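You operate a simulated robot arm through the tools that you are given. There is no shell and no other tool.

Carry out the task below with a simulated robot arm. There is one attempt and no reset: what you move stays moved.

Task
Test the seated nozzle at 2 bar, drain, then test at 3.5 bar.
Fine: one shot each; then turn the bar knob down to nought and shut the blue valve knob.

The check looks at the end state, three seconds after you hand in, the way a careful person would. Anything else that was tipped, shoved, dropped, spilled or broken makes it a failure.

Robot
A 7-joint arm with a two-finger gripper, fixed in place. Base frame: the origin is on the floor under the middle of its stand, x ahead of it, y to its left, z up; the work surface is at about z = 0.94. Readings come in m, rad, newtons and seconds.
With the tool pointing down near the work surface it reaches from about 0.34 to 0.72 m from the base axis. Its first joint turns from -1.152 to 1.152 rad. Payload 2.45 kg.
Tool frame: the origin (TCP) lies between the finger pads and is the grasp point; the fingertips stand 0.026 m ahead of it; z points along the fingers, y is the line along which they close. The gripper opens to 0.096 m; its body begins 0.069 m behind the TCP.
Orientation is that of the tool frame in the base frame, as [roll, pitch, yaw] about the fixed x, y, z axes, in that order (R = Rz(yaw) Ry(pitch) Rx(roll)). With the fingers straight down and closing along the base's y, the tool's x points along the base's -x, its y along +y and its z along -z.

Tools
- The arm moves only by the tool jog_arm. Its argument "deltas" is a list of rows, each a list of 7 numbers: the shift along the base's x, y, z in m, then the turn, a rotation vector about the base's x, y, z in rad, then the closure in counts, from 0 (fully open) to 255 (shut). In form: [[x, y, z, wx, wy, wz, claw], ...]. A call has 1 to 20 rows; each row shifts and turns the commanded pose from where the row before left it. A row lasts 0.2 s, in which the tool goes at most 0.05 m and 0.15 rad; a call with a longer step from one row to the next is refused whole, and so is a gripper value outside its range. A pose out of reach is approached as far as the arm can. The call stops where the force on the tool passes 70 N (or 10 N more than at its start, if that is more) or the arm is blocked; 0.2 s more then pass. The fingers move at their own pace (about 0.05 m/s each) and stop on an object; they squeeze with about 23 N. The grip force told is the motor's: it shows also when the fingers shut on nothing. Time passes only in rows, and 0.2 s behind the last, so rows that do not move let the fingers close. It gives the time, the measured TCP pose, the force on the tool (base axes), the opening and the grip force at its end, in the units of the frame above (readings bear some noise), with the torque about the TCP (base axes, N m) and any sound that the robot's microphone picked up.
- Cameras (640 x 400 px; columns grow to the right, rows downward): "scene" is fixed at [0.1824, -0.4088, 1.4211]; the picture's right is [0.57, -0.82, 0.00], its down [-0.49, -0.34, -0.80] and it looks along [0.66, 0.46, -0.60] (base axes); focal length 214 px, centre (320, 200). "wrist" rides on the gripper at [0.082, 0.003, -0.098] in the tool frame; the picture's right is [-0.04, 1.00, 0.00], its down [-0.73, -0.03, -0.68] and it looks along [-0.68, -0.03, 0.73] (tool axes); focal length 256 px, centre (320, 200). There is no depth. A picture from a camera that has moved, and an enlarged one, comes with that camera's place and axes in the base frame and with its lens.
- grab_frame(camera): a new picture of that camera. The clock stands still meanwhile.
- inspect(camera, box): a new picture of the part [left, top, right, bottom] of that camera's present view, enlarged. The clock stands still meanwhile.
- job_done(): hands the job in; it is judged then, once.

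Nothing tells you positions but the pictures and the camera data. Unless the task says otherwise, let go and move clear before handing in.

The tools are called after ">>>" as name(argument=value, ...) on one line, values as JSON. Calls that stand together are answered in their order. jog_arm: Moves the arm, as the interface text tells. Its arguments: {"type":"object","properties":{"deltas":{"type":"array","items":{"type":"array","items":{"type":"number"}}}},"required":["deltas"]} The other tools are called the same way: grab_frame (camera) takes a picture; inspect (camera, box) takes an enlarged picture of a part of a camera's view; job_done () hands the job in.

At the start:

```text
time_s: 0.0
ee_pos: [0.4074, -0.0098, 1.311]
tcp_rot: [-3.14, -0.001, -3.142]
wrist_force: [-0.5, -1.1, 0.9]
torque: [0.02, -0.01, 0.03]
width: 0.0961
finger_force: 0.1
```

scene: 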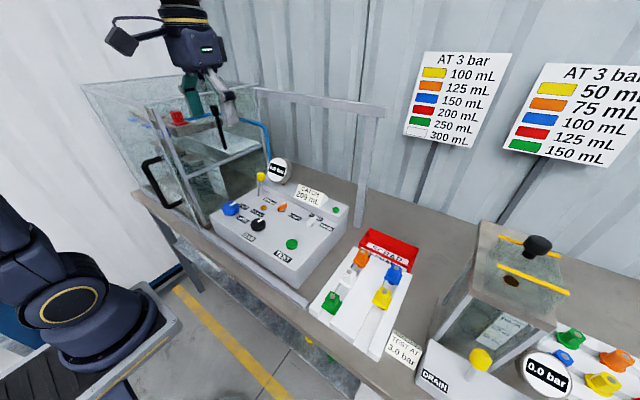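
wrist: 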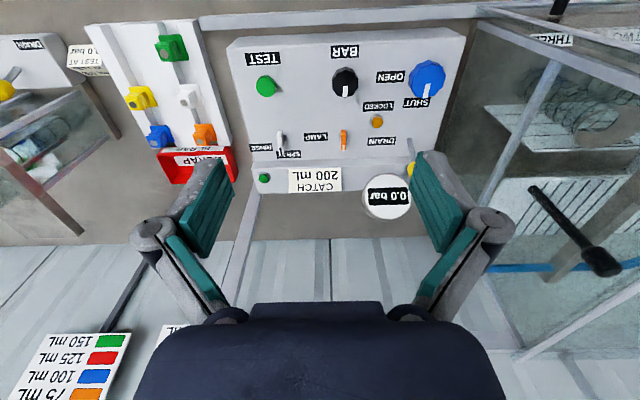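

I see a control panel with a blue valve knob, a black bar knob, a green TEST button, switches, a gauge, and a tank with a lever. I'll look closer at each part before moving anything.

>>> inspect(camera="scene", box=[200, 140, 360, 300])

>>> inspect(camera="wrist", box=[220, 20, 480, 220])

>>> inspect(camera="scene", box=[80, 60, 280, 240])

>>> inspect(camera="scene", box=[300, 220, 440, 380])

>>> inspect(camera="scene", box=[400, 200, 640, 400])

>>> inspect(camera="scene", box=[380, 40, 640, 200])

>>> inspect(camera="wrist", box=[440, 0, 640, 300])

```text
2.50 times, centred on (280, 220) of scene
camera zoom: at [0.1824, -0.4088, 1.4211], right [0.57, -0.82, 0.0], down [-0.49, -0.34, -0.8], along [0.66, 0.46, -0.6], focal length 536 px, centre (420, 150)
```

zoom: 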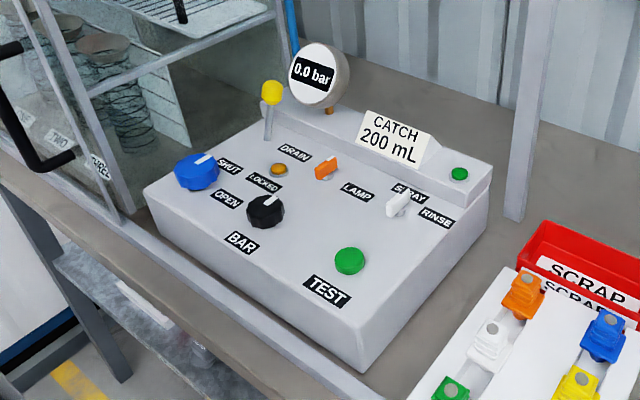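

```text
2.00 times, centred on (350, 120) of wrist
camera zoom: at [0.3238, -0.0057, 1.4119], right [0.04, 1.0, 0.0], down [0.73, -0.03, 0.68], along [0.68, -0.03, -0.73], focal length 512 px, centre (260, 360)
```

zoom: 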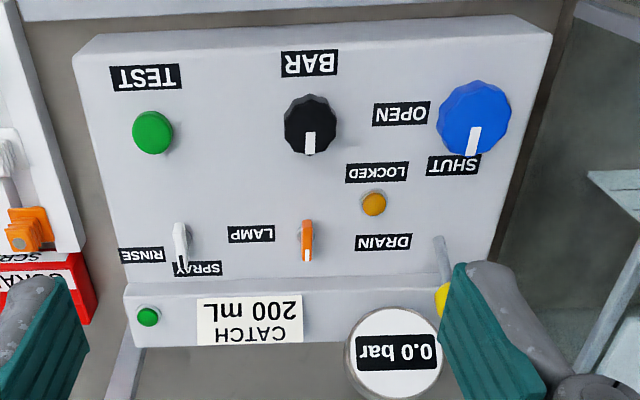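

```text
2.22 times, centred on (180, 150) of scene
camera zoom: at [0.1824, -0.4088, 1.4211], right [0.57, -0.82, 0.0], down [-0.49, -0.34, -0.8], along [0.66, 0.46, -0.6], focal length 477 px, centre (631, 311)
```

zoom: 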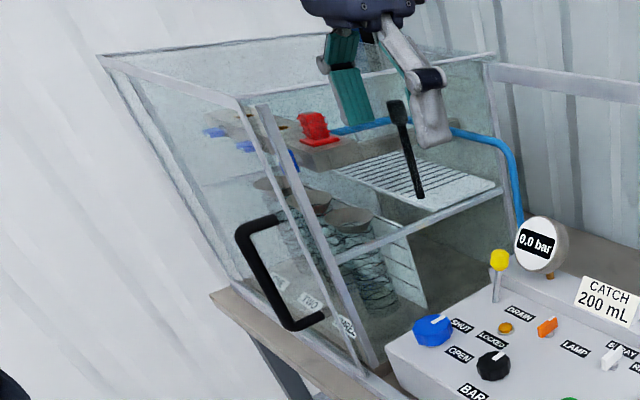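

```text
2.50 times, centred on (370, 300) of scene
camera zoom: at [0.1824, -0.4088, 1.4211], right [0.57, -0.82, 0.0], down [-0.49, -0.34, -0.8], along [0.66, 0.46, -0.6], focal length 536 px, centre (195, -50)
```

zoom: 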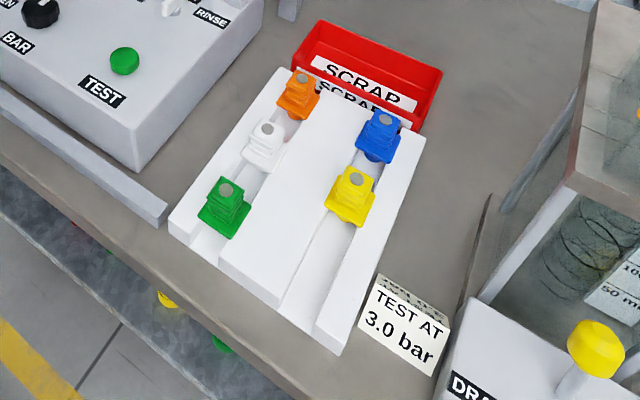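

```text
2.00 times, centred on (520, 300) of scene
camera zoom: at [0.1824, -0.4088, 1.4211], right [0.57, -0.82, 0.0], down [-0.49, -0.34, -0.8], along [0.66, 0.46, -0.6], focal length 429 px, centre (-80, 0)
```

zoom: 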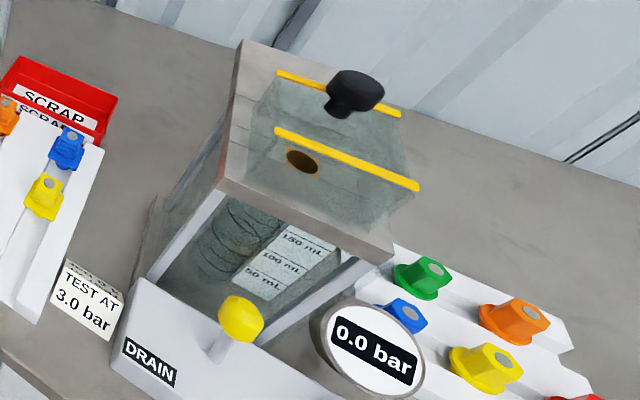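

```text
2.46 times, centred on (510, 120) of scene
camera zoom: at [0.1824, -0.4088, 1.4211], right [0.57, -0.82, 0.0], down [-0.49, -0.34, -0.8], along [0.66, 0.46, -0.6], focal length 528 px, centre (-148, 397)
```

zoom: 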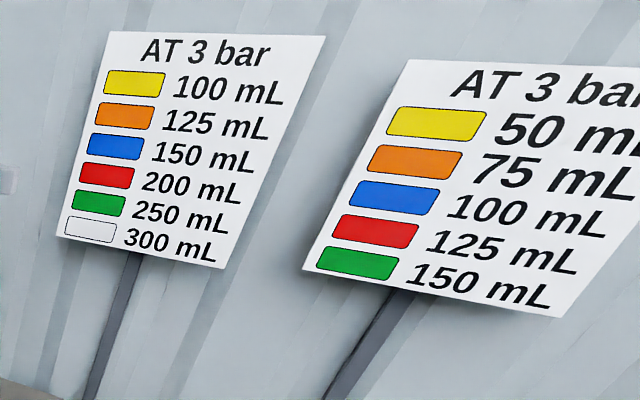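

```text
1.33 times, centred on (540, 150) of wrist
camera zoom: at [0.3238, -0.0057, 1.4119], right [0.04, 1.0, 0.0], down [0.73, -0.03, 0.68], along [0.68, -0.03, -0.73], focal length 341 px, centre (27, 267)
```

zoom: 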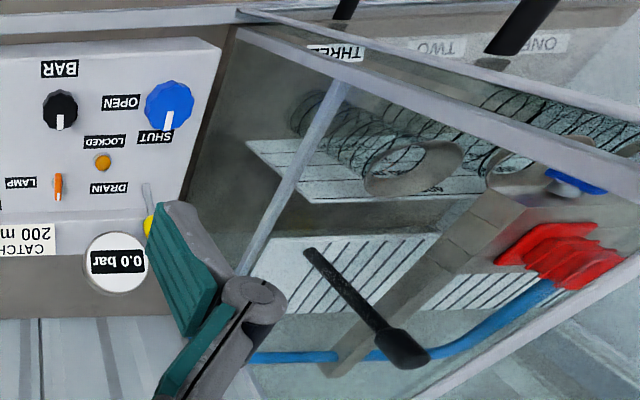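

The panel top appears to sit at about z = 0.94, with TEST near (0.478, -0.106), BAR near (0.476, 0.030), blue knob near (0.478, 0.168), and the drain lever tip near (0.608, 0.146, 1.03). I'll zoom in on the details (switch state, lever, seated nozzle, door) before touching anything.

>>> inspect(camera="wrist", box=[330, 50, 460, 130])

>>> inspect(camera="wrist", box=[240, 110, 370, 200])

>>> inspect(camera="scene", box=[215, 160, 295, 210])

>>> inspect(camera="scene", box=[270, 180, 350, 230])

>>> inspect(camera="scene", box=[130, 90, 210, 160])

>>> inspect(camera="scene", box=[130, 140, 220, 230])

>>> inspect(camera="scene", box=[190, 60, 290, 160])

```text
4.92 times, centred on (395, 90) of wrist
camera zoom: at [0.3238, -0.0057, 1.4119], right [0.04, 1.0, 0.0], down [0.73, -0.03, 0.68], along [0.68, -0.03, -0.73], focal length 1260 px, centre (-49, 742)
```

zoom: 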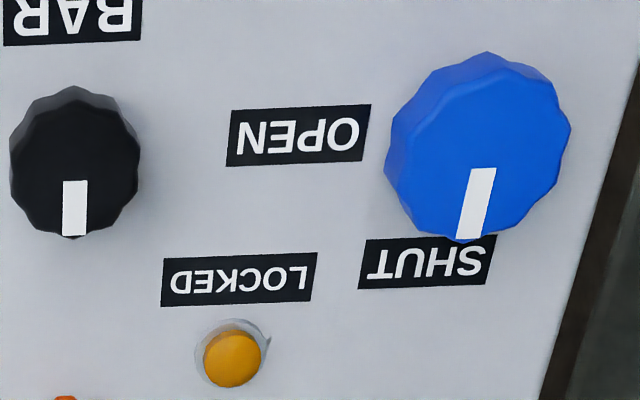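

```text
4.44 times, centred on (305, 155) of wrist
camera zoom: at [0.3238, -0.0057, 1.4119], right [0.04, 1.0, 0.0], down [0.73, -0.03, 0.68], along [0.68, -0.03, -0.73], focal length 1138 px, centre (387, 400)
```

zoom: 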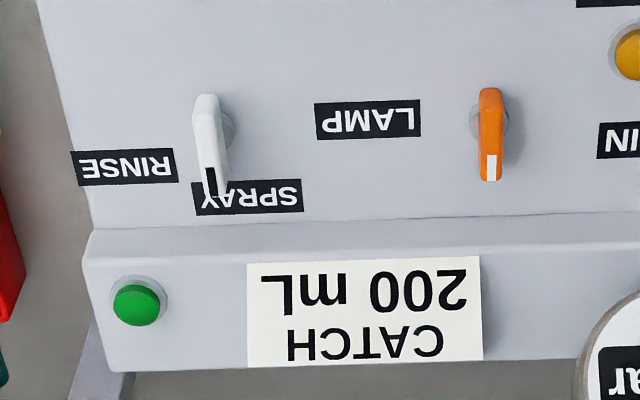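

```text
8.00 times, centred on (255, 185) of scene
camera zoom: at [0.1824, -0.4088, 1.4211], right [0.57, -0.82, 0.0], down [-0.49, -0.34, -0.8], along [0.66, 0.46, -0.6], focal length 1716 px, centre (840, 320)
```

zoom: 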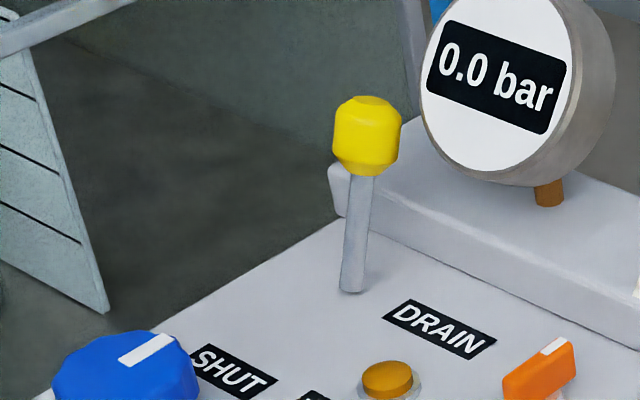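

```text
8.00 times, centred on (310, 205) of scene
camera zoom: at [0.1824, -0.4088, 1.4211], right [0.57, -0.82, 0.0], down [-0.49, -0.34, -0.8], along [0.66, 0.46, -0.6], focal length 1716 px, centre (400, 160)
```

zoom: 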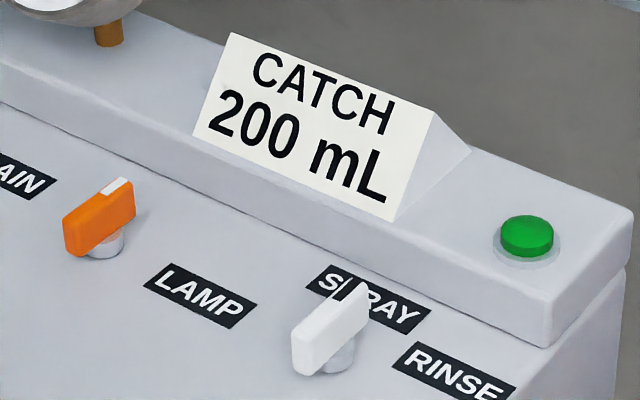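

```text
5.71 times, centred on (170, 125) of scene
camera zoom: at [0.1824, -0.4088, 1.4211], right [0.57, -0.82, 0.0], down [-0.49, -0.34, -0.8], along [0.66, 0.46, -0.6], focal length 1226 px, centre (1177, 629)
```

zoom: 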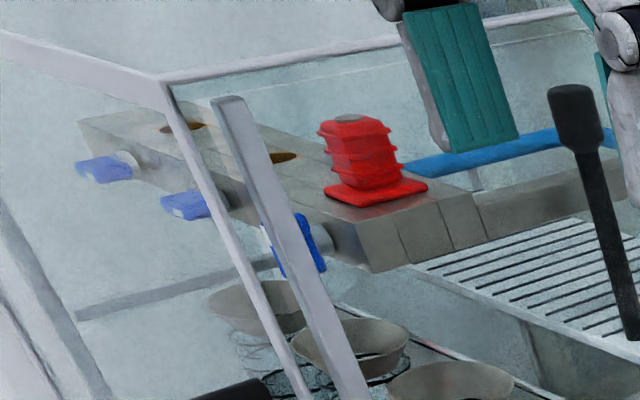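

```text
4.44 times, centred on (175, 185) of scene
camera zoom: at [0.1824, -0.4088, 1.4211], right [0.57, -0.82, 0.0], down [-0.49, -0.34, -0.8], along [0.66, 0.46, -0.6], focal length 953 px, centre (964, 267)
```

zoom: 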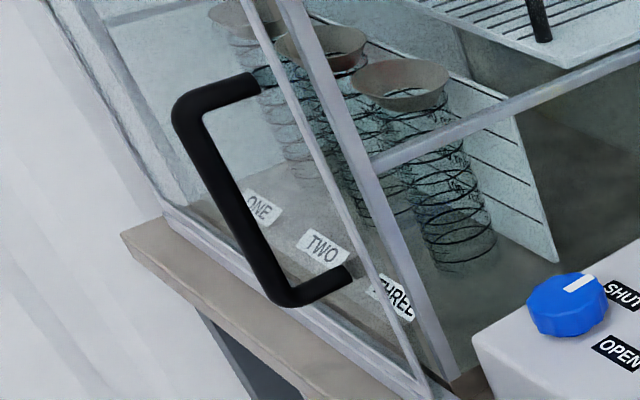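

```text
4.00 times, centred on (240, 110) of scene
camera zoom: at [0.1824, -0.4088, 1.4211], right [0.57, -0.82, 0.0], down [-0.49, -0.34, -0.8], along [0.66, 0.46, -0.6], focal length 858 px, centre (640, 560)
```

zoom: 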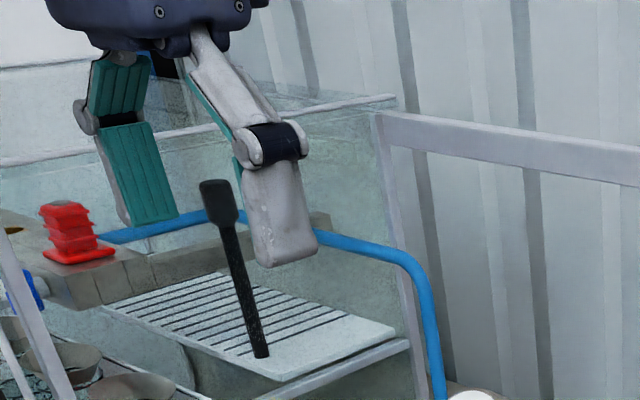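

The panel: BAR reads 0.0, blue knob is at SHUT, the white switch is at SPRAY, and a red nozzle sits in the manifold inside the cabinet, apparently over cylinder THREE. I'll look further at the cabinet and door with more crops.

>>> inspect(camera="wrist", box=[600, 50, 640, 350])

>>> inspect(camera="wrist", box=[560, 0, 640, 160])

>>> inspect(camera="scene", box=[150, 150, 200, 230])

>>> inspect(camera="scene", box=[80, 70, 180, 130])

>>> inspect(camera="wrist", box=[0, 50, 40, 350])

```text
1.33 times, centred on (620, 200) of wrist
camera zoom: at [0.3238, -0.0057, 1.4119], right [0.04, 1.0, 0.0], down [0.73, -0.03, 0.68], along [0.68, -0.03, -0.73], focal length 341 px, centre (-80, 200)
```

zoom: 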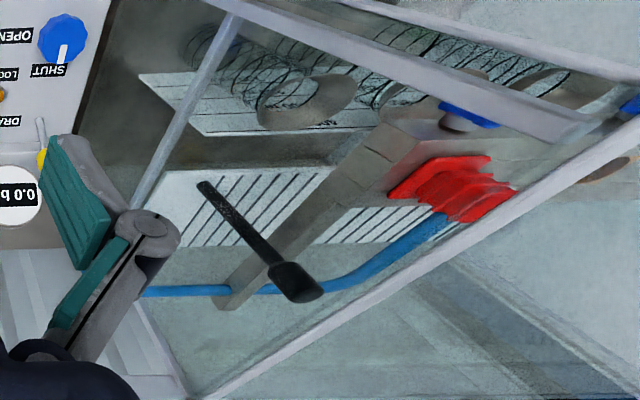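

```text
2.50 times, centred on (600, 80) of wrist
camera zoom: at [0.3238, -0.0057, 1.4119], right [0.04, 1.0, 0.0], down [0.73, -0.03, 0.68], along [0.68, -0.03, -0.73], focal length 640 px, centre (-380, 500)
```

zoom: 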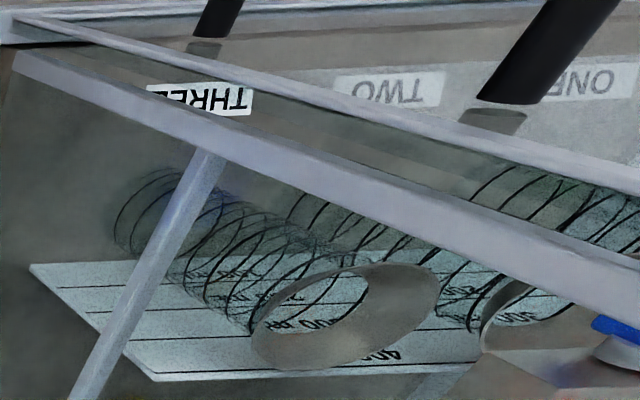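

```text
5.00 times, centred on (175, 190) of scene
camera zoom: at [0.1824, -0.4088, 1.4211], right [0.57, -0.82, 0.0], down [-0.49, -0.34, -0.8], along [0.66, 0.46, -0.6], focal length 1072 px, centre (1045, 250)
```

zoom: 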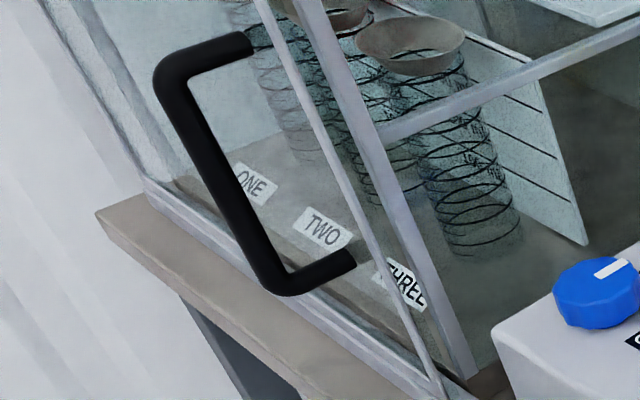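

```text
6.40 times, centred on (130, 100) of scene
camera zoom: at [0.1824, -0.4088, 1.4211], right [0.57, -0.82, 0.0], down [-0.49, -0.34, -0.8], along [0.66, 0.46, -0.6], focal length 1373 px, centre (1536, 840)
```

zoom: 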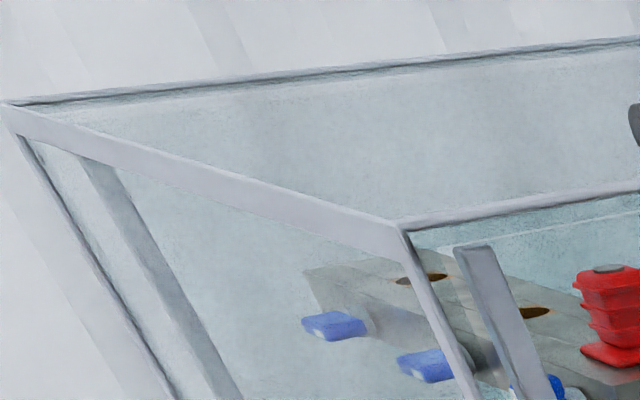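

```text
1.33 times, centred on (20, 200) of wrist
camera zoom: at [0.3238, -0.0057, 1.4119], right [0.04, 1.0, 0.0], down [0.73, -0.03, 0.68], along [0.68, -0.03, -0.73], focal length 341 px, centre (720, 200)
```

zoom: 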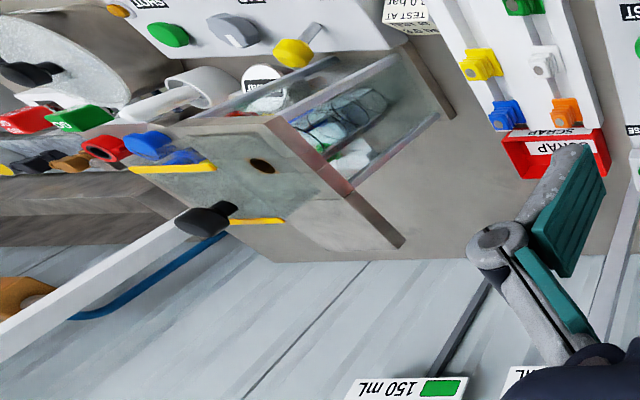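

The cabinet's side wall is at about y = 0.26, up to z = 1.30, so near the blue knob I want the camera to face -y and never +y. I'll pre-turn the tool +90° about z while moving over the blue knob (about (0.475, 0.167)), staying high, and then look.

>>> jog_arm(deltas=[[0.006, 0.014, -0.006, 0, 0, 0.1428, 0], [0.006, 0.016, -0.012, 0, 0, 0.1428, 0], [0.006, 0.016, -0.018, 0, 0, 0.1428, 0], [0.006, 0.016, -0.018, 0, 0, 0.1428, 0], [0.006, 0.016, -0.018, 0, 0, 0.1428, 0], [0.006, 0.016, -0.018, 0, 0, 0.1428, 0], [0.006, 0.016, -0.018, 0, 0, 0.1428, 0], [0.006, 0.016, -0.018, 0, 0, 0.1428, 0], [0.006, 0.016, -0.018, 0, 0, 0.1428, 0], [0.006, 0.016, -0.018, 0, 0, 0.1428, 0], [0.006, 0.019, -0.018, 0, 0, 0.1428, 0], [0, 0, 0, 0, 0, 0, 0]])

>>> grab_frame(camera="wrist")

>>> grab_frame(camera="scene")

```text
time_s: 2.6
ee_pos: [0.4744, 0.1664, 1.1288]
tcp_rot: [3.141, 0.0, -1.57]
wrist_force: [-0.3, -0.3, 0.3]
torque: [-0.03, 0.03, -0.02]
width: 0.0961
finger_force: 0.0
```

```text
taken
camera wrist: at [0.4687, 0.0853, 1.2293], right [-1.0, 0.04, 0.0], down [0.03, 0.73, 0.68], along [0.03, 0.68, -0.73], focal length 256 px, centre (320, 200)
```

wrist: 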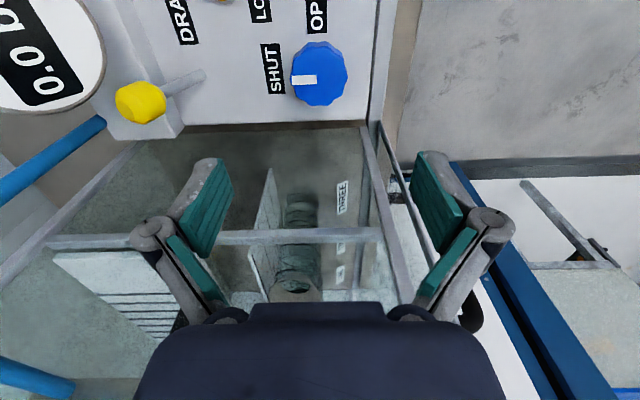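

```text
taken
```

scene: 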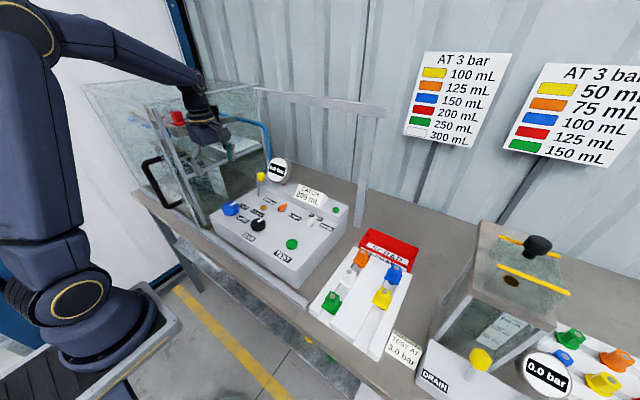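

I'm above the blue knob; its centre works out at about (0.4725, 0.166), with the pointer toward SHUT (+x). I'll check the zoomed view for fine alignment and look at the cylinder and drain lever before descending.

>>> inspect(camera="wrist", box=[240, 20, 400, 130])

>>> inspect(camera="wrist", box=[0, 0, 240, 150])

>>> inspect(camera="wrist", box=[240, 150, 400, 310])

>>> inspect(camera="scene", box=[130, 80, 300, 230])

```text
3.64 times, centred on (320, 75) of wrist
camera zoom: at [0.4687, 0.0853, 1.2293], right [-1.0, 0.04, 0.0], down [0.03, 0.73, 0.68], along [0.03, 0.68, -0.73], focal length 931 px, centre (320, 654)
```

zoom: 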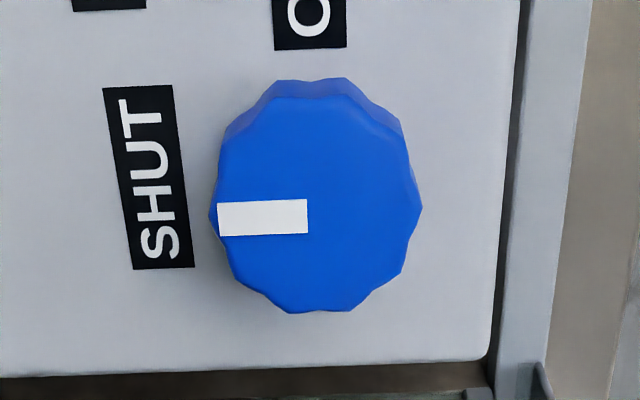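

```text
2.67 times, centred on (120, 75) of wrist
camera zoom: at [0.4687, 0.0853, 1.2293], right [-1.0, 0.04, 0.0], down [0.03, 0.73, 0.68], along [0.03, 0.68, -0.73], focal length 683 px, centre (853, 533)
```

zoom: 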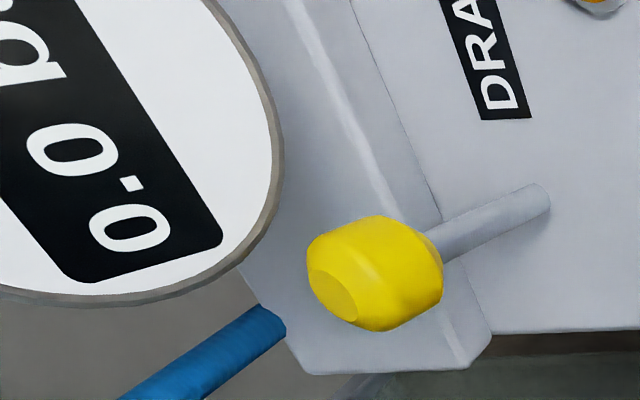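

```text
2.50 times, centred on (320, 230) of wrist
camera zoom: at [0.4687, 0.0853, 1.2293], right [-1.0, 0.04, 0.0], down [0.03, 0.73, 0.68], along [0.03, 0.68, -0.73], focal length 640 px, centre (320, 125)
```

zoom: 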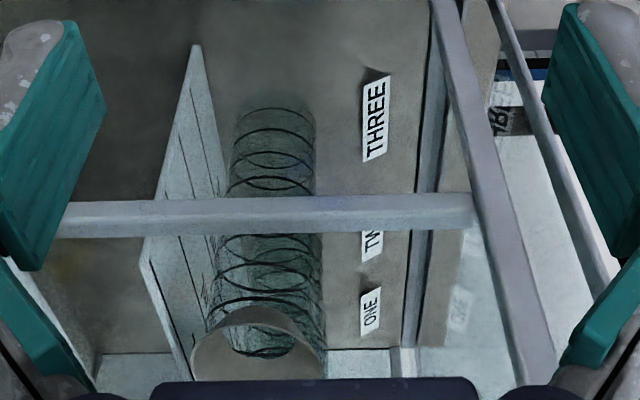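

```text
2.67 times, centred on (215, 155) of scene
camera zoom: at [0.1824, -0.4088, 1.4211], right [0.57, -0.82, 0.0], down [-0.49, -0.34, -0.8], along [0.66, 0.46, -0.6], focal length 572 px, centre (600, 320)
```

zoom: 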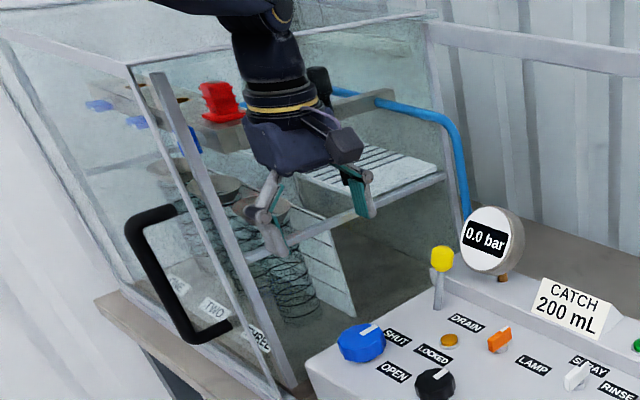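

The knob centre is confirmed at about (0.473, 0.166), roughly 54 mm across, and the drain lever leans back (+x) from its base at (0.597, 0.166). Descending with open fingers over the blue knob to just above the panel.

>>> jog_arm(deltas=[[-0.0007, -0.0002, -0.03, 0, 0, 0, 0], [-0.0007, -0.0002, -0.03, 0, 0, 0, 0], [0, 0, -0.03, 0, 0, 0, 0], [0, 0, -0.025, 0, 0, 0, 0], [0, 0, -0.015, 0, 0, 0, 0], [0, 0, -0.01, 0, 0, 0, 0], [0, 0, -0.008, 0, 0, 0, 0], [0, 0, 0, 0, 0, 0, 0]])

>>> grab_frame(camera="wrist")

>>> inspect(camera="scene", box=[150, 120, 310, 250])

```text
time_s: 4.4
ee_pos: [0.4716, 0.1662, 0.9837]
tcp_rot: [3.14, 0.001, -1.569]
wrist_force: [0.6, 0.2, 0.1]
torque: [0.0, -0.03, 0.0]
width: 0.096
finger_force: 0.1
```

```text
taken
camera wrist: at [0.4668, 0.0858, 1.0842], right [-1.0, 0.04, 0.0], down [0.03, 0.73, 0.68], along [0.03, 0.68, -0.73], focal length 256 px, centre (320, 200)
```

wrist: 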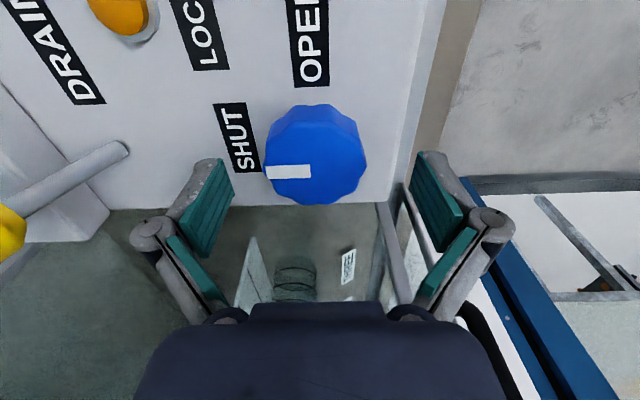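

```text
3.08 times, centred on (230, 185) of scene
camera zoom: at [0.1824, -0.4088, 1.4211], right [0.57, -0.82, 0.0], down [-0.49, -0.34, -0.8], along [0.66, 0.46, -0.6], focal length 660 px, centre (597, 246)
```

zoom: 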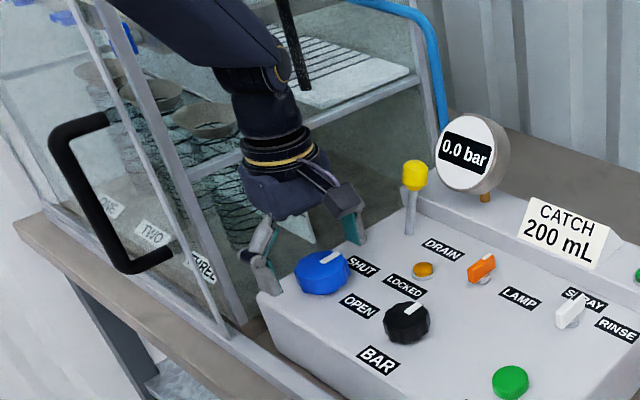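

Fingers straddle the blue knob. I'll lower 8 mm more, nudge +x slightly and close on it.

>>> jog_arm(deltas=[[0.0015, 0, -0.004, 0, 0, 0, 0], [0, 0, -0.004, 0, 0, 0, 0], [0, 0, 0, 0, 0, 0, 120], [0, 0, 0, 0, 0, 0, 255], [0, 0, 0, 0, 0, 0, 255], [0, 0, 0, 0, 0, 0, 255], [0, 0, 0, 0, 0, 0, 255]])

>>> grab_frame(camera="wrist")

```text
time_s: 6.0
ee_pos: [0.4742, 0.1675, 0.977]
tcp_rot: [-3.14, 0.0, -1.572]
wrist_force: [9.2, 0.1, -0.5]
torque: [-0.03, -0.49, 0.01]
width: 0.0524
finger_force: 44.8
```

```text
taken
camera wrist: at [0.4694, 0.0859, 1.0766], right [-1.0, 0.04, 0.0], down [0.03, 0.73, 0.68], along [0.03, 0.68, -0.73], focal length 256 px, centre (320, 200)
```

wrist: 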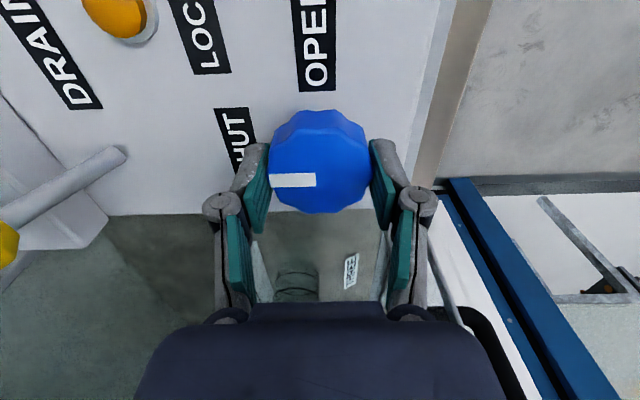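

The knob is gripped (52 mm). Now turning clockwise (from SHUT at +x toward OPEN at -y), part-way first to check torque and the cabinet clearance.

>>> jog_arm(deltas=[[0.001, 0, 0, 0, 0, -0.1, 255], [0.0005, 0, 0, 0, 0, -0.13, 255], [0, 0, 0, 0, 0, -0.13, 255], [0, 0, 0, 0, 0, -0.13, 255], [0, 0, 0, 0, 0, -0.13, 255]])

>>> grab_frame(camera="wrist")

>>> inspect(camera="scene", box=[150, 120, 310, 250])

```text
time_s: 7.2
ee_pos: [0.4765, 0.168, 0.9766]
tcp_rot: [-3.139, 0.004, -2.196]
wrist_force: [14.6, -7.2, 25.4]
torque: [-0.86, 0.07, 0.03]
width: 0.0526
finger_force: 44.8
```

```text
taken
camera wrist: at [0.4235, 0.1028, 1.0763], right [-0.79, 0.62, 0.0], down [0.45, 0.58, 0.68], along [0.42, 0.54, -0.73], focal length 256 px, centre (320, 200)
```

wrist: 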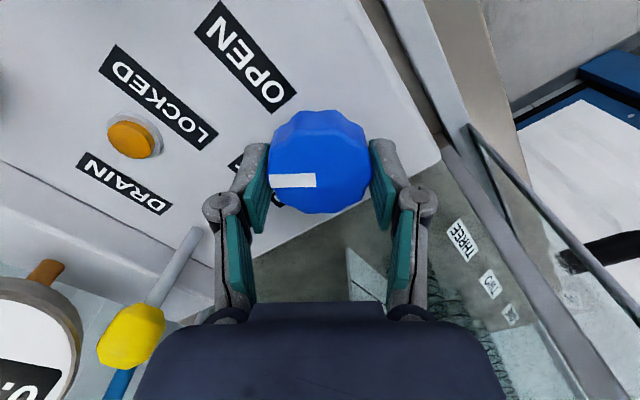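

```text
3.08 times, centred on (230, 185) of scene
camera zoom: at [0.1824, -0.4092, 1.421], right [0.57, -0.82, 0.0], down [-0.49, -0.34, -0.8], along [0.66, 0.46, -0.6], focal length 660 px, centre (597, 246)
```

zoom: 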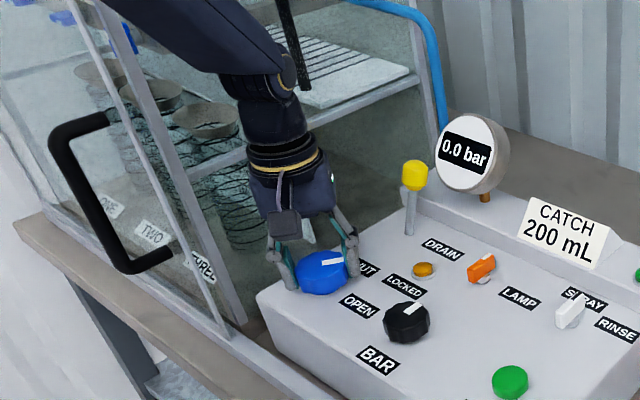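

The knob turns with the gripper (pointer now about 38° toward OPEN), with clearance to the cabinet still fine. Continuing the remaining ~55° with a slight centring correction.

>>> jog_arm(deltas=[[0.001, 0, 0.0005, 0, 0, -0.12, 255], [0.001, 0, 0.0005, 0, 0, -0.12, 255], [0, 0, 0, 0, 0, -0.12, 255], [0, 0, 0, 0, 0, -0.12, 255], [0, 0, 0, 0, 0, -0.12, 255]])

>>> grab_frame(camera="wrist")

>>> inspect(camera="scene", box=[150, 120, 310, 250])

```text
time_s: 8.4
ee_pos: [0.477, 0.1658, 0.9766]
tcp_rot: [-3.139, 0.0, -2.797]
wrist_force: [17.1, -14.5, 1.1]
torque: [0.11, -0.88, 0.06]
width: 0.0523
finger_force: 45.0
```

```text
taken
camera wrist: at [0.3975, 0.1416, 1.0765], right [-0.3, 0.95, 0.0], down [0.7, 0.22, 0.68], along [0.65, 0.2, -0.73], focal length 256 px, centre (320, 200)
```

wrist: 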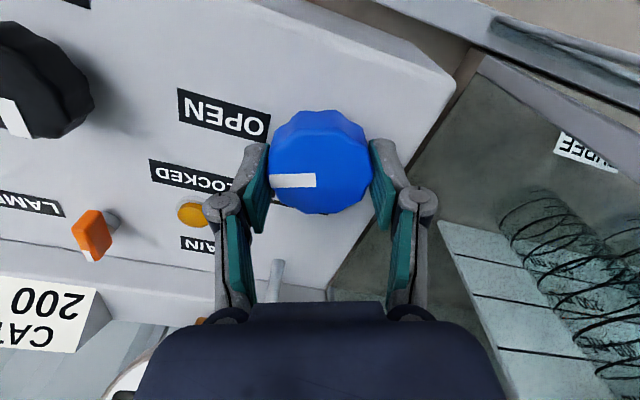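

```text
3.08 times, centred on (230, 185) of scene
camera zoom: at [0.1828, -0.4093, 1.4209], right [0.57, -0.82, 0.0], down [-0.49, -0.34, -0.8], along [0.66, 0.46, -0.6], focal length 660 px, centre (597, 246)
```

zoom: 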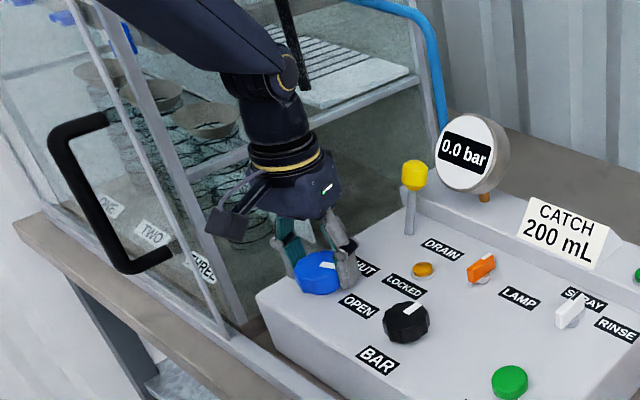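

Pointer is now about 70° round. Turning the last ~20° to OPEN.

>>> jog_arm(deltas=[[0.0005, -0.0005, 0, 0, 0, -0.12, 255], [0.0005, -0.0005, 0, 0, 0, -0.12, 255], [0, 0, 0, 0, 0, -0.11, 255], [0, 0, 0, 0, 0, 0, 255]])

>>> grab_frame(camera="wrist")

>>> inspect(camera="scene", box=[150, 120, 310, 250])

```text
time_s: 9.4
ee_pos: [0.4768, 0.164, 0.9769]
tcp_rot: [-3.14, -0.004, 3.14]
wrist_force: [8.2, -18.5, -9.0]
torque: [-0.12, -1.02, 0.17]
width: 0.0525
finger_force: 44.8
```

```text
taken
camera wrist: at [0.3943, 0.169, 1.0767], right [0.04, 1.0, 0.0], down [0.74, -0.03, 0.68], along [0.68, -0.03, -0.74], focal length 256 px, centre (320, 200)
```

wrist: 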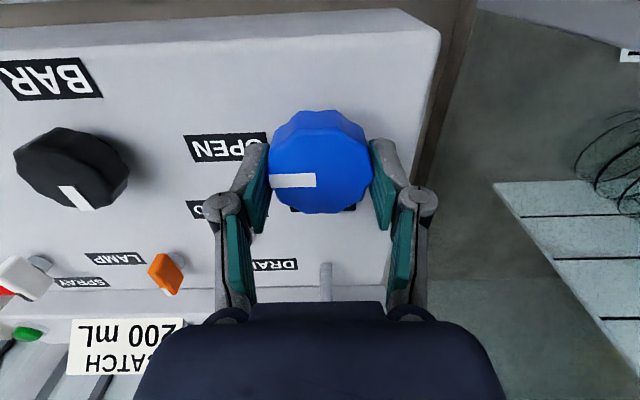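

```text
3.08 times, centred on (230, 185) of scene
camera zoom: at [0.1827, -0.4093, 1.4209], right [0.57, -0.82, 0.0], down [-0.49, -0.34, -0.8], along [0.66, 0.46, -0.6], focal length 660 px, centre (597, 246)
```

zoom: 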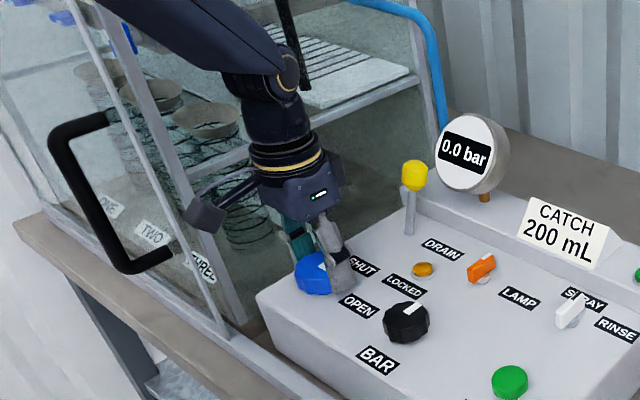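

The pointer has come round to about -y, at OPEN. I'll try a small extra turn to feel whether the stop is reached.

>>> jog_arm(deltas=[[0.0003, -0.0005, 0, 0, 0, -0.06, 255], [0, 0, 0, 0, 0, -0.04, 255]])

>>> inspect(camera="wrist", box=[180, 90, 420, 240])

```text
time_s: 10.0
ee_pos: [0.4779, 0.1643, 0.9773]
tcp_rot: [-3.139, -0.003, 3.044]
wrist_force: [5.4, -18.4, -8.1]
torque: [-0.36, -0.09, 1.39]
width: 0.0535
finger_force: 44.9
```

```text
2.67 times, centred on (300, 165) of wrist
camera zoom: at [0.3955, 0.1765, 1.0768], right [0.14, 0.99, 0.0], down [0.73, -0.1, 0.68], along [0.67, -0.1, -0.74], focal length 683 px, centre (373, 293)
```

zoom: 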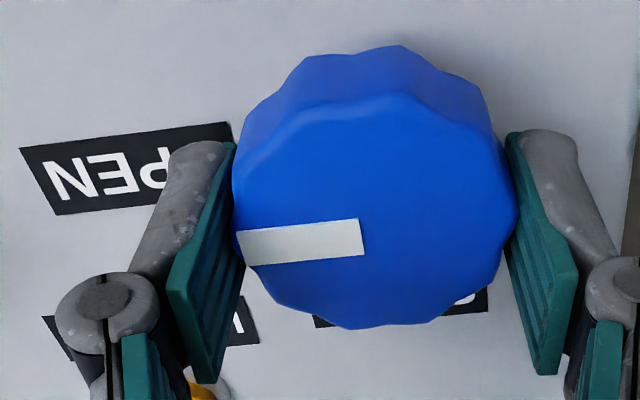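

Torque rose to 1.4 N·m while the knob stayed put: the valve is fully OPEN at its stop. I'll relax the twist, open the fingers part-way, and rise straight up.

>>> jog_arm(deltas=[[-0.0003, 0.0005, 0, 0, 0, 0.1, 255], [0, 0, 0, 0, 0, 0, 150], [0, 0, 0, 0, 0, 0, 60], [0, 0, 0, 0, 0, 0, 60], [0, 0, 0, 0, 0, 0, 60], [0, 0, 0.01, 0, 0, 0, 60], [0, 0, 0.02, 0, 0, 0, 60], [0, -0.005, 0.03, 0, 0, 0, 60], [0, -0.02, 0.03, 0, 0, 0, 60], [0, -0.04, 0.01, 0, 0, 0, 0], [0, -0.035, 0, 0, 0, 0, 0], [0, -0.03, 0, 0, 0, 0, 0], [0, 0, 0, 0, 0, 0, 0]])

>>> grab_frame(camera="wrist")

>>> inspect(camera="scene", box=[180, 130, 340, 260])

```text
time_s: 12.8
ee_pos: [0.4782, 0.0357, 1.0795]
tcp_rot: [-3.141, -0.001, 3.141]
wrist_force: [0.4, -0.7, 1.0]
torque: [-0.02, -0.01, -0.04]
width: 0.0961
finger_force: 0.1
```

```text
taken
camera wrist: at [0.3951, 0.0391, 1.1784], right [0.04, 1.0, 0.0], down [0.73, -0.03, 0.68], along [0.68, -0.03, -0.73], focal length 256 px, centre (320, 200)
```

wrist: 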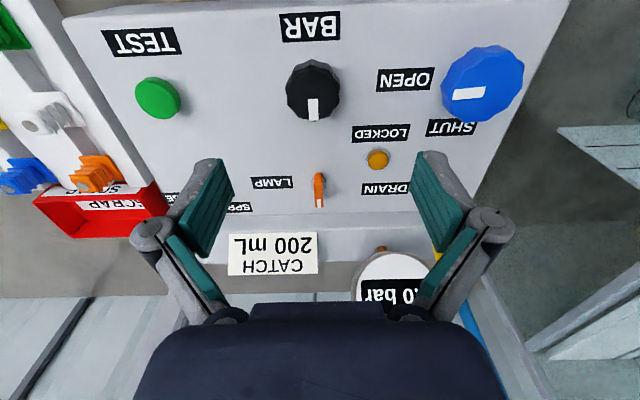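

```text
3.08 times, centred on (260, 195) of scene
camera zoom: at [0.1824, -0.4089, 1.4211], right [0.57, -0.82, 0.0], down [-0.49, -0.34, -0.8], along [0.66, 0.46, -0.6], focal length 660 px, centre (505, 215)
```

zoom: 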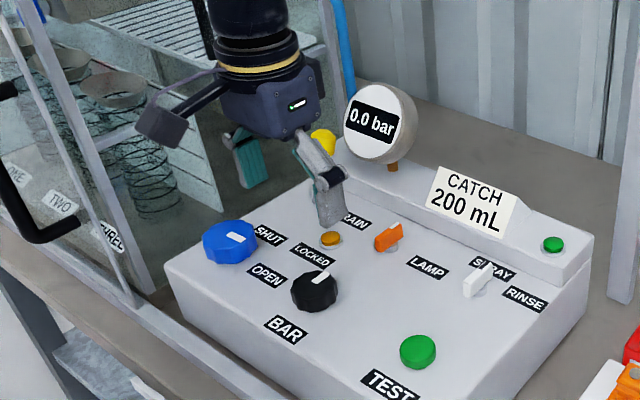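

The blue knob is at OPEN, gauge 0.0, and the BAR knob centre is about (0.472, 0.0305). I'll pre-turn the tool by +1.2 rad (to leave clockwise travel) above it and look.

>>> jog_arm(deltas=[[-0.001, -0.001, 0, 0, 0, 0.1333, 40], [-0.001, -0.001, 0, 0, 0, 0.1333, 40], [-0.001, -0.001, 0, 0, 0, 0.1333, 40], [-0.001, -0.001, 0, 0, 0, 0.1333, 40], [-0.001, -0.001, 0, 0, 0, 0.1333, 40], [0, 0, 0, 0, 0, 0.1333, 40], [0, 0, 0, 0, 0, 0.1333, 40], [0, 0, 0, 0, 0, 0.1333, 40], [0, 0, 0, 0, 0, 0.1333, 40], [0, 0, -0.03, 0, 0, 0, 40], [0, 0, -0.03, 0, 0, 0, 40], [0, 0, 0, 0, 0, 0, 40]])

>>> grab_frame(camera="wrist")

>>> inspect(camera="scene", box=[180, 130, 340, 260])

```text
time_s: 15.4
ee_pos: [0.4722, 0.0292, 1.0173]
tcp_rot: [3.142, 0.001, -1.941]
wrist_force: [-0.3, -0.6, 1.2]
torque: [0.0, 0.0, 0.0]
width: 0.081
finger_force: 0.1
```

```text
taken
camera wrist: at [0.4379, -0.0452, 1.1173], right [-0.92, 0.4, 0.0], down [0.29, 0.67, 0.68], along [0.27, 0.62, -0.73], focal length 256 px, centre (320, 200)
```

wrist: 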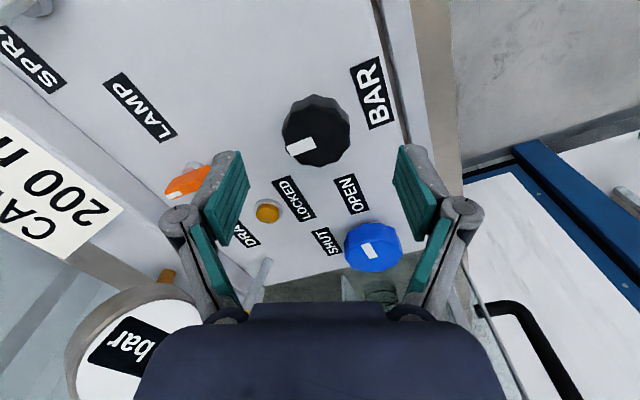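

```text
3.08 times, centred on (260, 195) of scene
camera zoom: at [0.1824, -0.4088, 1.4211], right [0.57, -0.82, 0.0], down [-0.49, -0.34, -0.8], along [0.66, 0.46, -0.6], focal length 660 px, centre (505, 215)
```

zoom: 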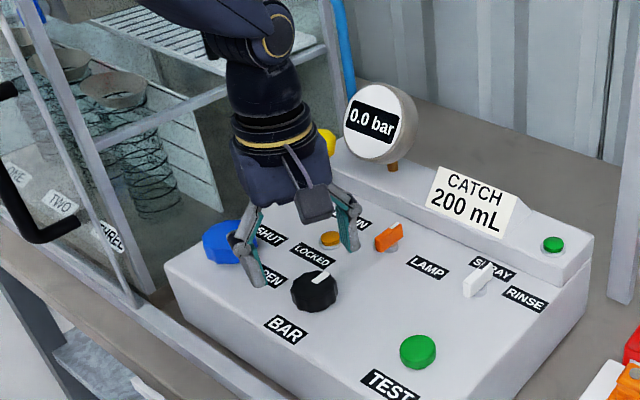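

The tool is centred over the BAR knob. Descending 40 mm and closing.

>>> jog_arm(deltas=[[0, -0.0005, -0.018, 0, 0, 0, 40], [0, 0, -0.014, 0, 0, 0, 40], [0, 0, -0.008, 0, 0, 0, 40], [0, 0, 0, 0, 0, 0, 150], [0, 0, 0, 0, 0, 0, 255], [0, 0, 0, 0, 0, 0, 255], [0, 0, 0, 0, 0, 0, 255], [0, 0, 0, 0, 0, 0, 255]])

>>> grab_frame(camera="wrist")

```text
time_s: 17.2
ee_pos: [0.4741, 0.0292, 0.9775]
tcp_rot: [-3.138, 0.001, -1.942]
wrist_force: [11.8, -4.9, -6.8]
torque: [-0.07, -0.71, -0.07]
width: 0.0432
finger_force: 45.0
```

```text
taken
camera wrist: at [0.4397, -0.0455, 1.0769], right [-0.92, 0.4, 0.0], down [0.29, 0.67, 0.68], along [0.27, 0.62, -0.73], focal length 256 px, centre (320, 200)
```

wrist: 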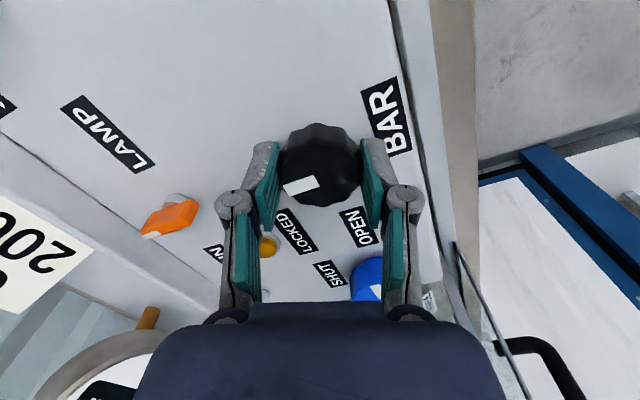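

BAR knob gripped at 43 mm. Turning clockwise a little to see whether the gauge responds.

>>> jog_arm(deltas=[[0.001, -0.0005, 0, 0, 0, -0.08, 255], [0, 0, 0, 0, 0, -0.08, 255], [0, 0, 0, 0, 0, -0.08, 255]])

>>> inspect(camera="scene", box=[220, 150, 320, 230])

>>> inspect(camera="wrist", box=[240, 90, 400, 220])

```text
time_s: 18.0
ee_pos: [0.4742, 0.029, 0.9775]
tcp_rot: [3.141, -0.001, -2.184]
wrist_force: [7.5, -10.6, 6.6]
torque: [0.17, -0.62, -0.01]
width: 0.0432
finger_force: 45.3
```

```text
5.00 times, centred on (270, 190) of scene
camera zoom: at [0.1825, -0.4092, 1.421], right [0.57, -0.82, 0.0], down [-0.49, -0.34, -0.8], along [0.66, 0.46, -0.6], focal length 1072 px, centre (570, 250)
```

zoom: 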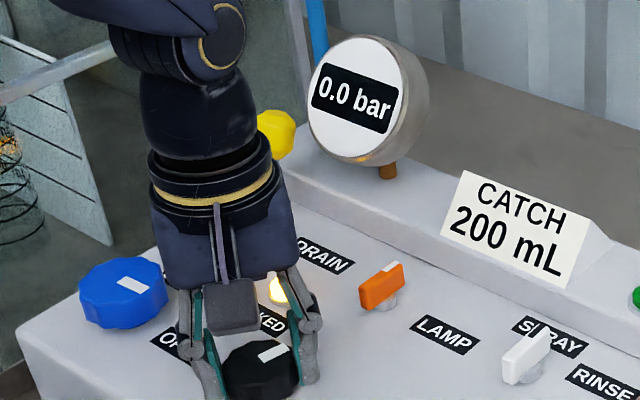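

```text
3.08 times, centred on (320, 155) of wrist
camera zoom: at [0.4229, -0.0353, 1.0771], right [-0.79, 0.61, 0.0], down [0.45, 0.58, 0.68], along [0.41, 0.54, -0.73], focal length 788 px, centre (320, 338)
```

zoom: 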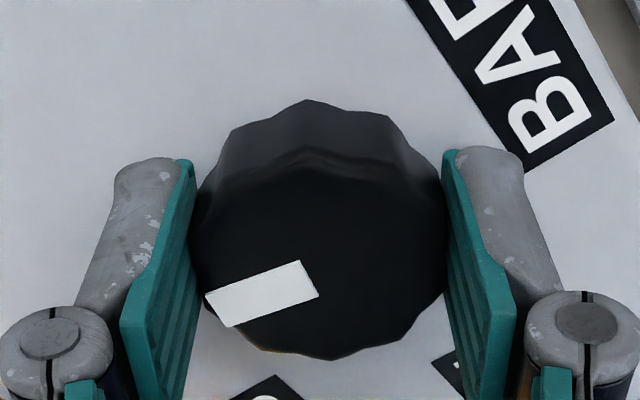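

The LOCKED lamp has lit up and the gauge still reads 0.0; I'll let a moment pass and read the gauge again.

>>> jog_arm(deltas=[[0, 0, 0, 0, 0, 0, 255], [0, 0, 0, 0, 0, 0, 255], [0, 0, 0, 0, 0, 0, 255]])

>>> inspect(camera="scene", box=[220, 150, 320, 230])

>>> inspect(camera="scene", box=[110, 80, 250, 200])

```text
time_s: 18.8
ee_pos: [0.4753, 0.0289, 0.977]
tcp_rot: [3.141, 0.0, -2.181]
wrist_force: [8.7, -15.3, 9.4]
torque: [-0.71, 0.07, -0.04]
width: 0.0432
finger_force: 44.4
```

```text
5.00 times, centred on (270, 190) of scene
camera zoom: at [0.1825, -0.4093, 1.421], right [0.57, -0.82, 0.0], down [-0.49, -0.34, -0.8], along [0.66, 0.46, -0.6], focal length 1072 px, centre (570, 250)
```

zoom: 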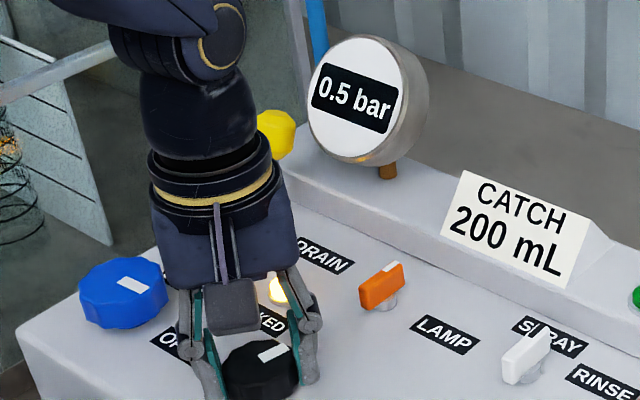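

```text
3.33 times, centred on (180, 140) of scene
camera zoom: at [0.1825, -0.4093, 1.421], right [0.57, -0.82, 0.0], down [-0.49, -0.34, -0.8], along [0.66, 0.46, -0.6], focal length 715 px, centre (787, 400)
```

zoom: 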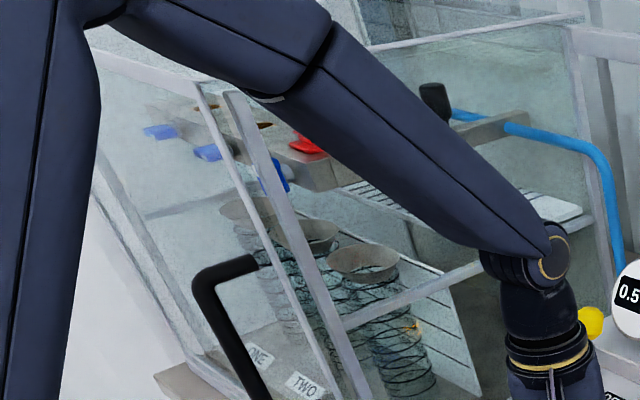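

The gauge now reads 0.5 bar at 0.24 rad of clockwise turn (it lags). I'll let it settle to learn the scale.

>>> jog_arm(deltas=[[0, 0, 0, 0, 0, 0, 255], [0, 0, 0, 0, 0, 0, 255], [0, 0, 0, 0, 0, 0, 255], [0, 0, 0, 0, 0, 0, 255], [0, 0, 0, 0, 0, 0, 255]])

>>> inspect(camera="scene", box=[260, 150, 300, 180])

```text
time_s: 20.0
ee_pos: [0.4749, 0.0289, 0.9763]
tcp_rot: [-3.14, 0.001, -2.181]
wrist_force: [7.0, -20.1, 11.7]
torque: [-0.61, -0.31, -0.05]
width: 0.043
finger_force: 45.2
```

```text
13.33 times, centred on (280, 165) of scene
camera zoom: at [0.1824, -0.4094, 1.421], right [0.57, -0.82, 0.0], down [-0.49, -0.34, -0.8], along [0.66, 0.46, -0.6], focal length 2860 px, centre (853, 667)
```

zoom: 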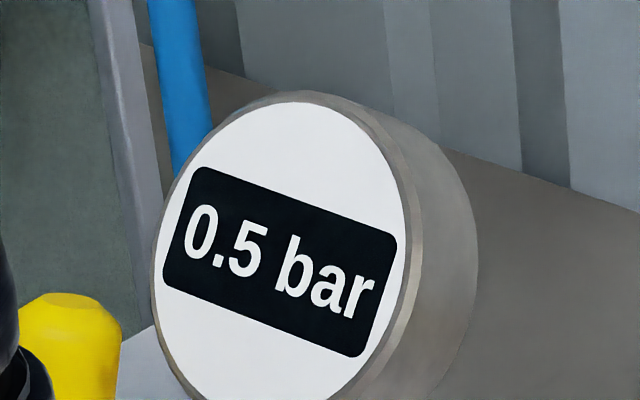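

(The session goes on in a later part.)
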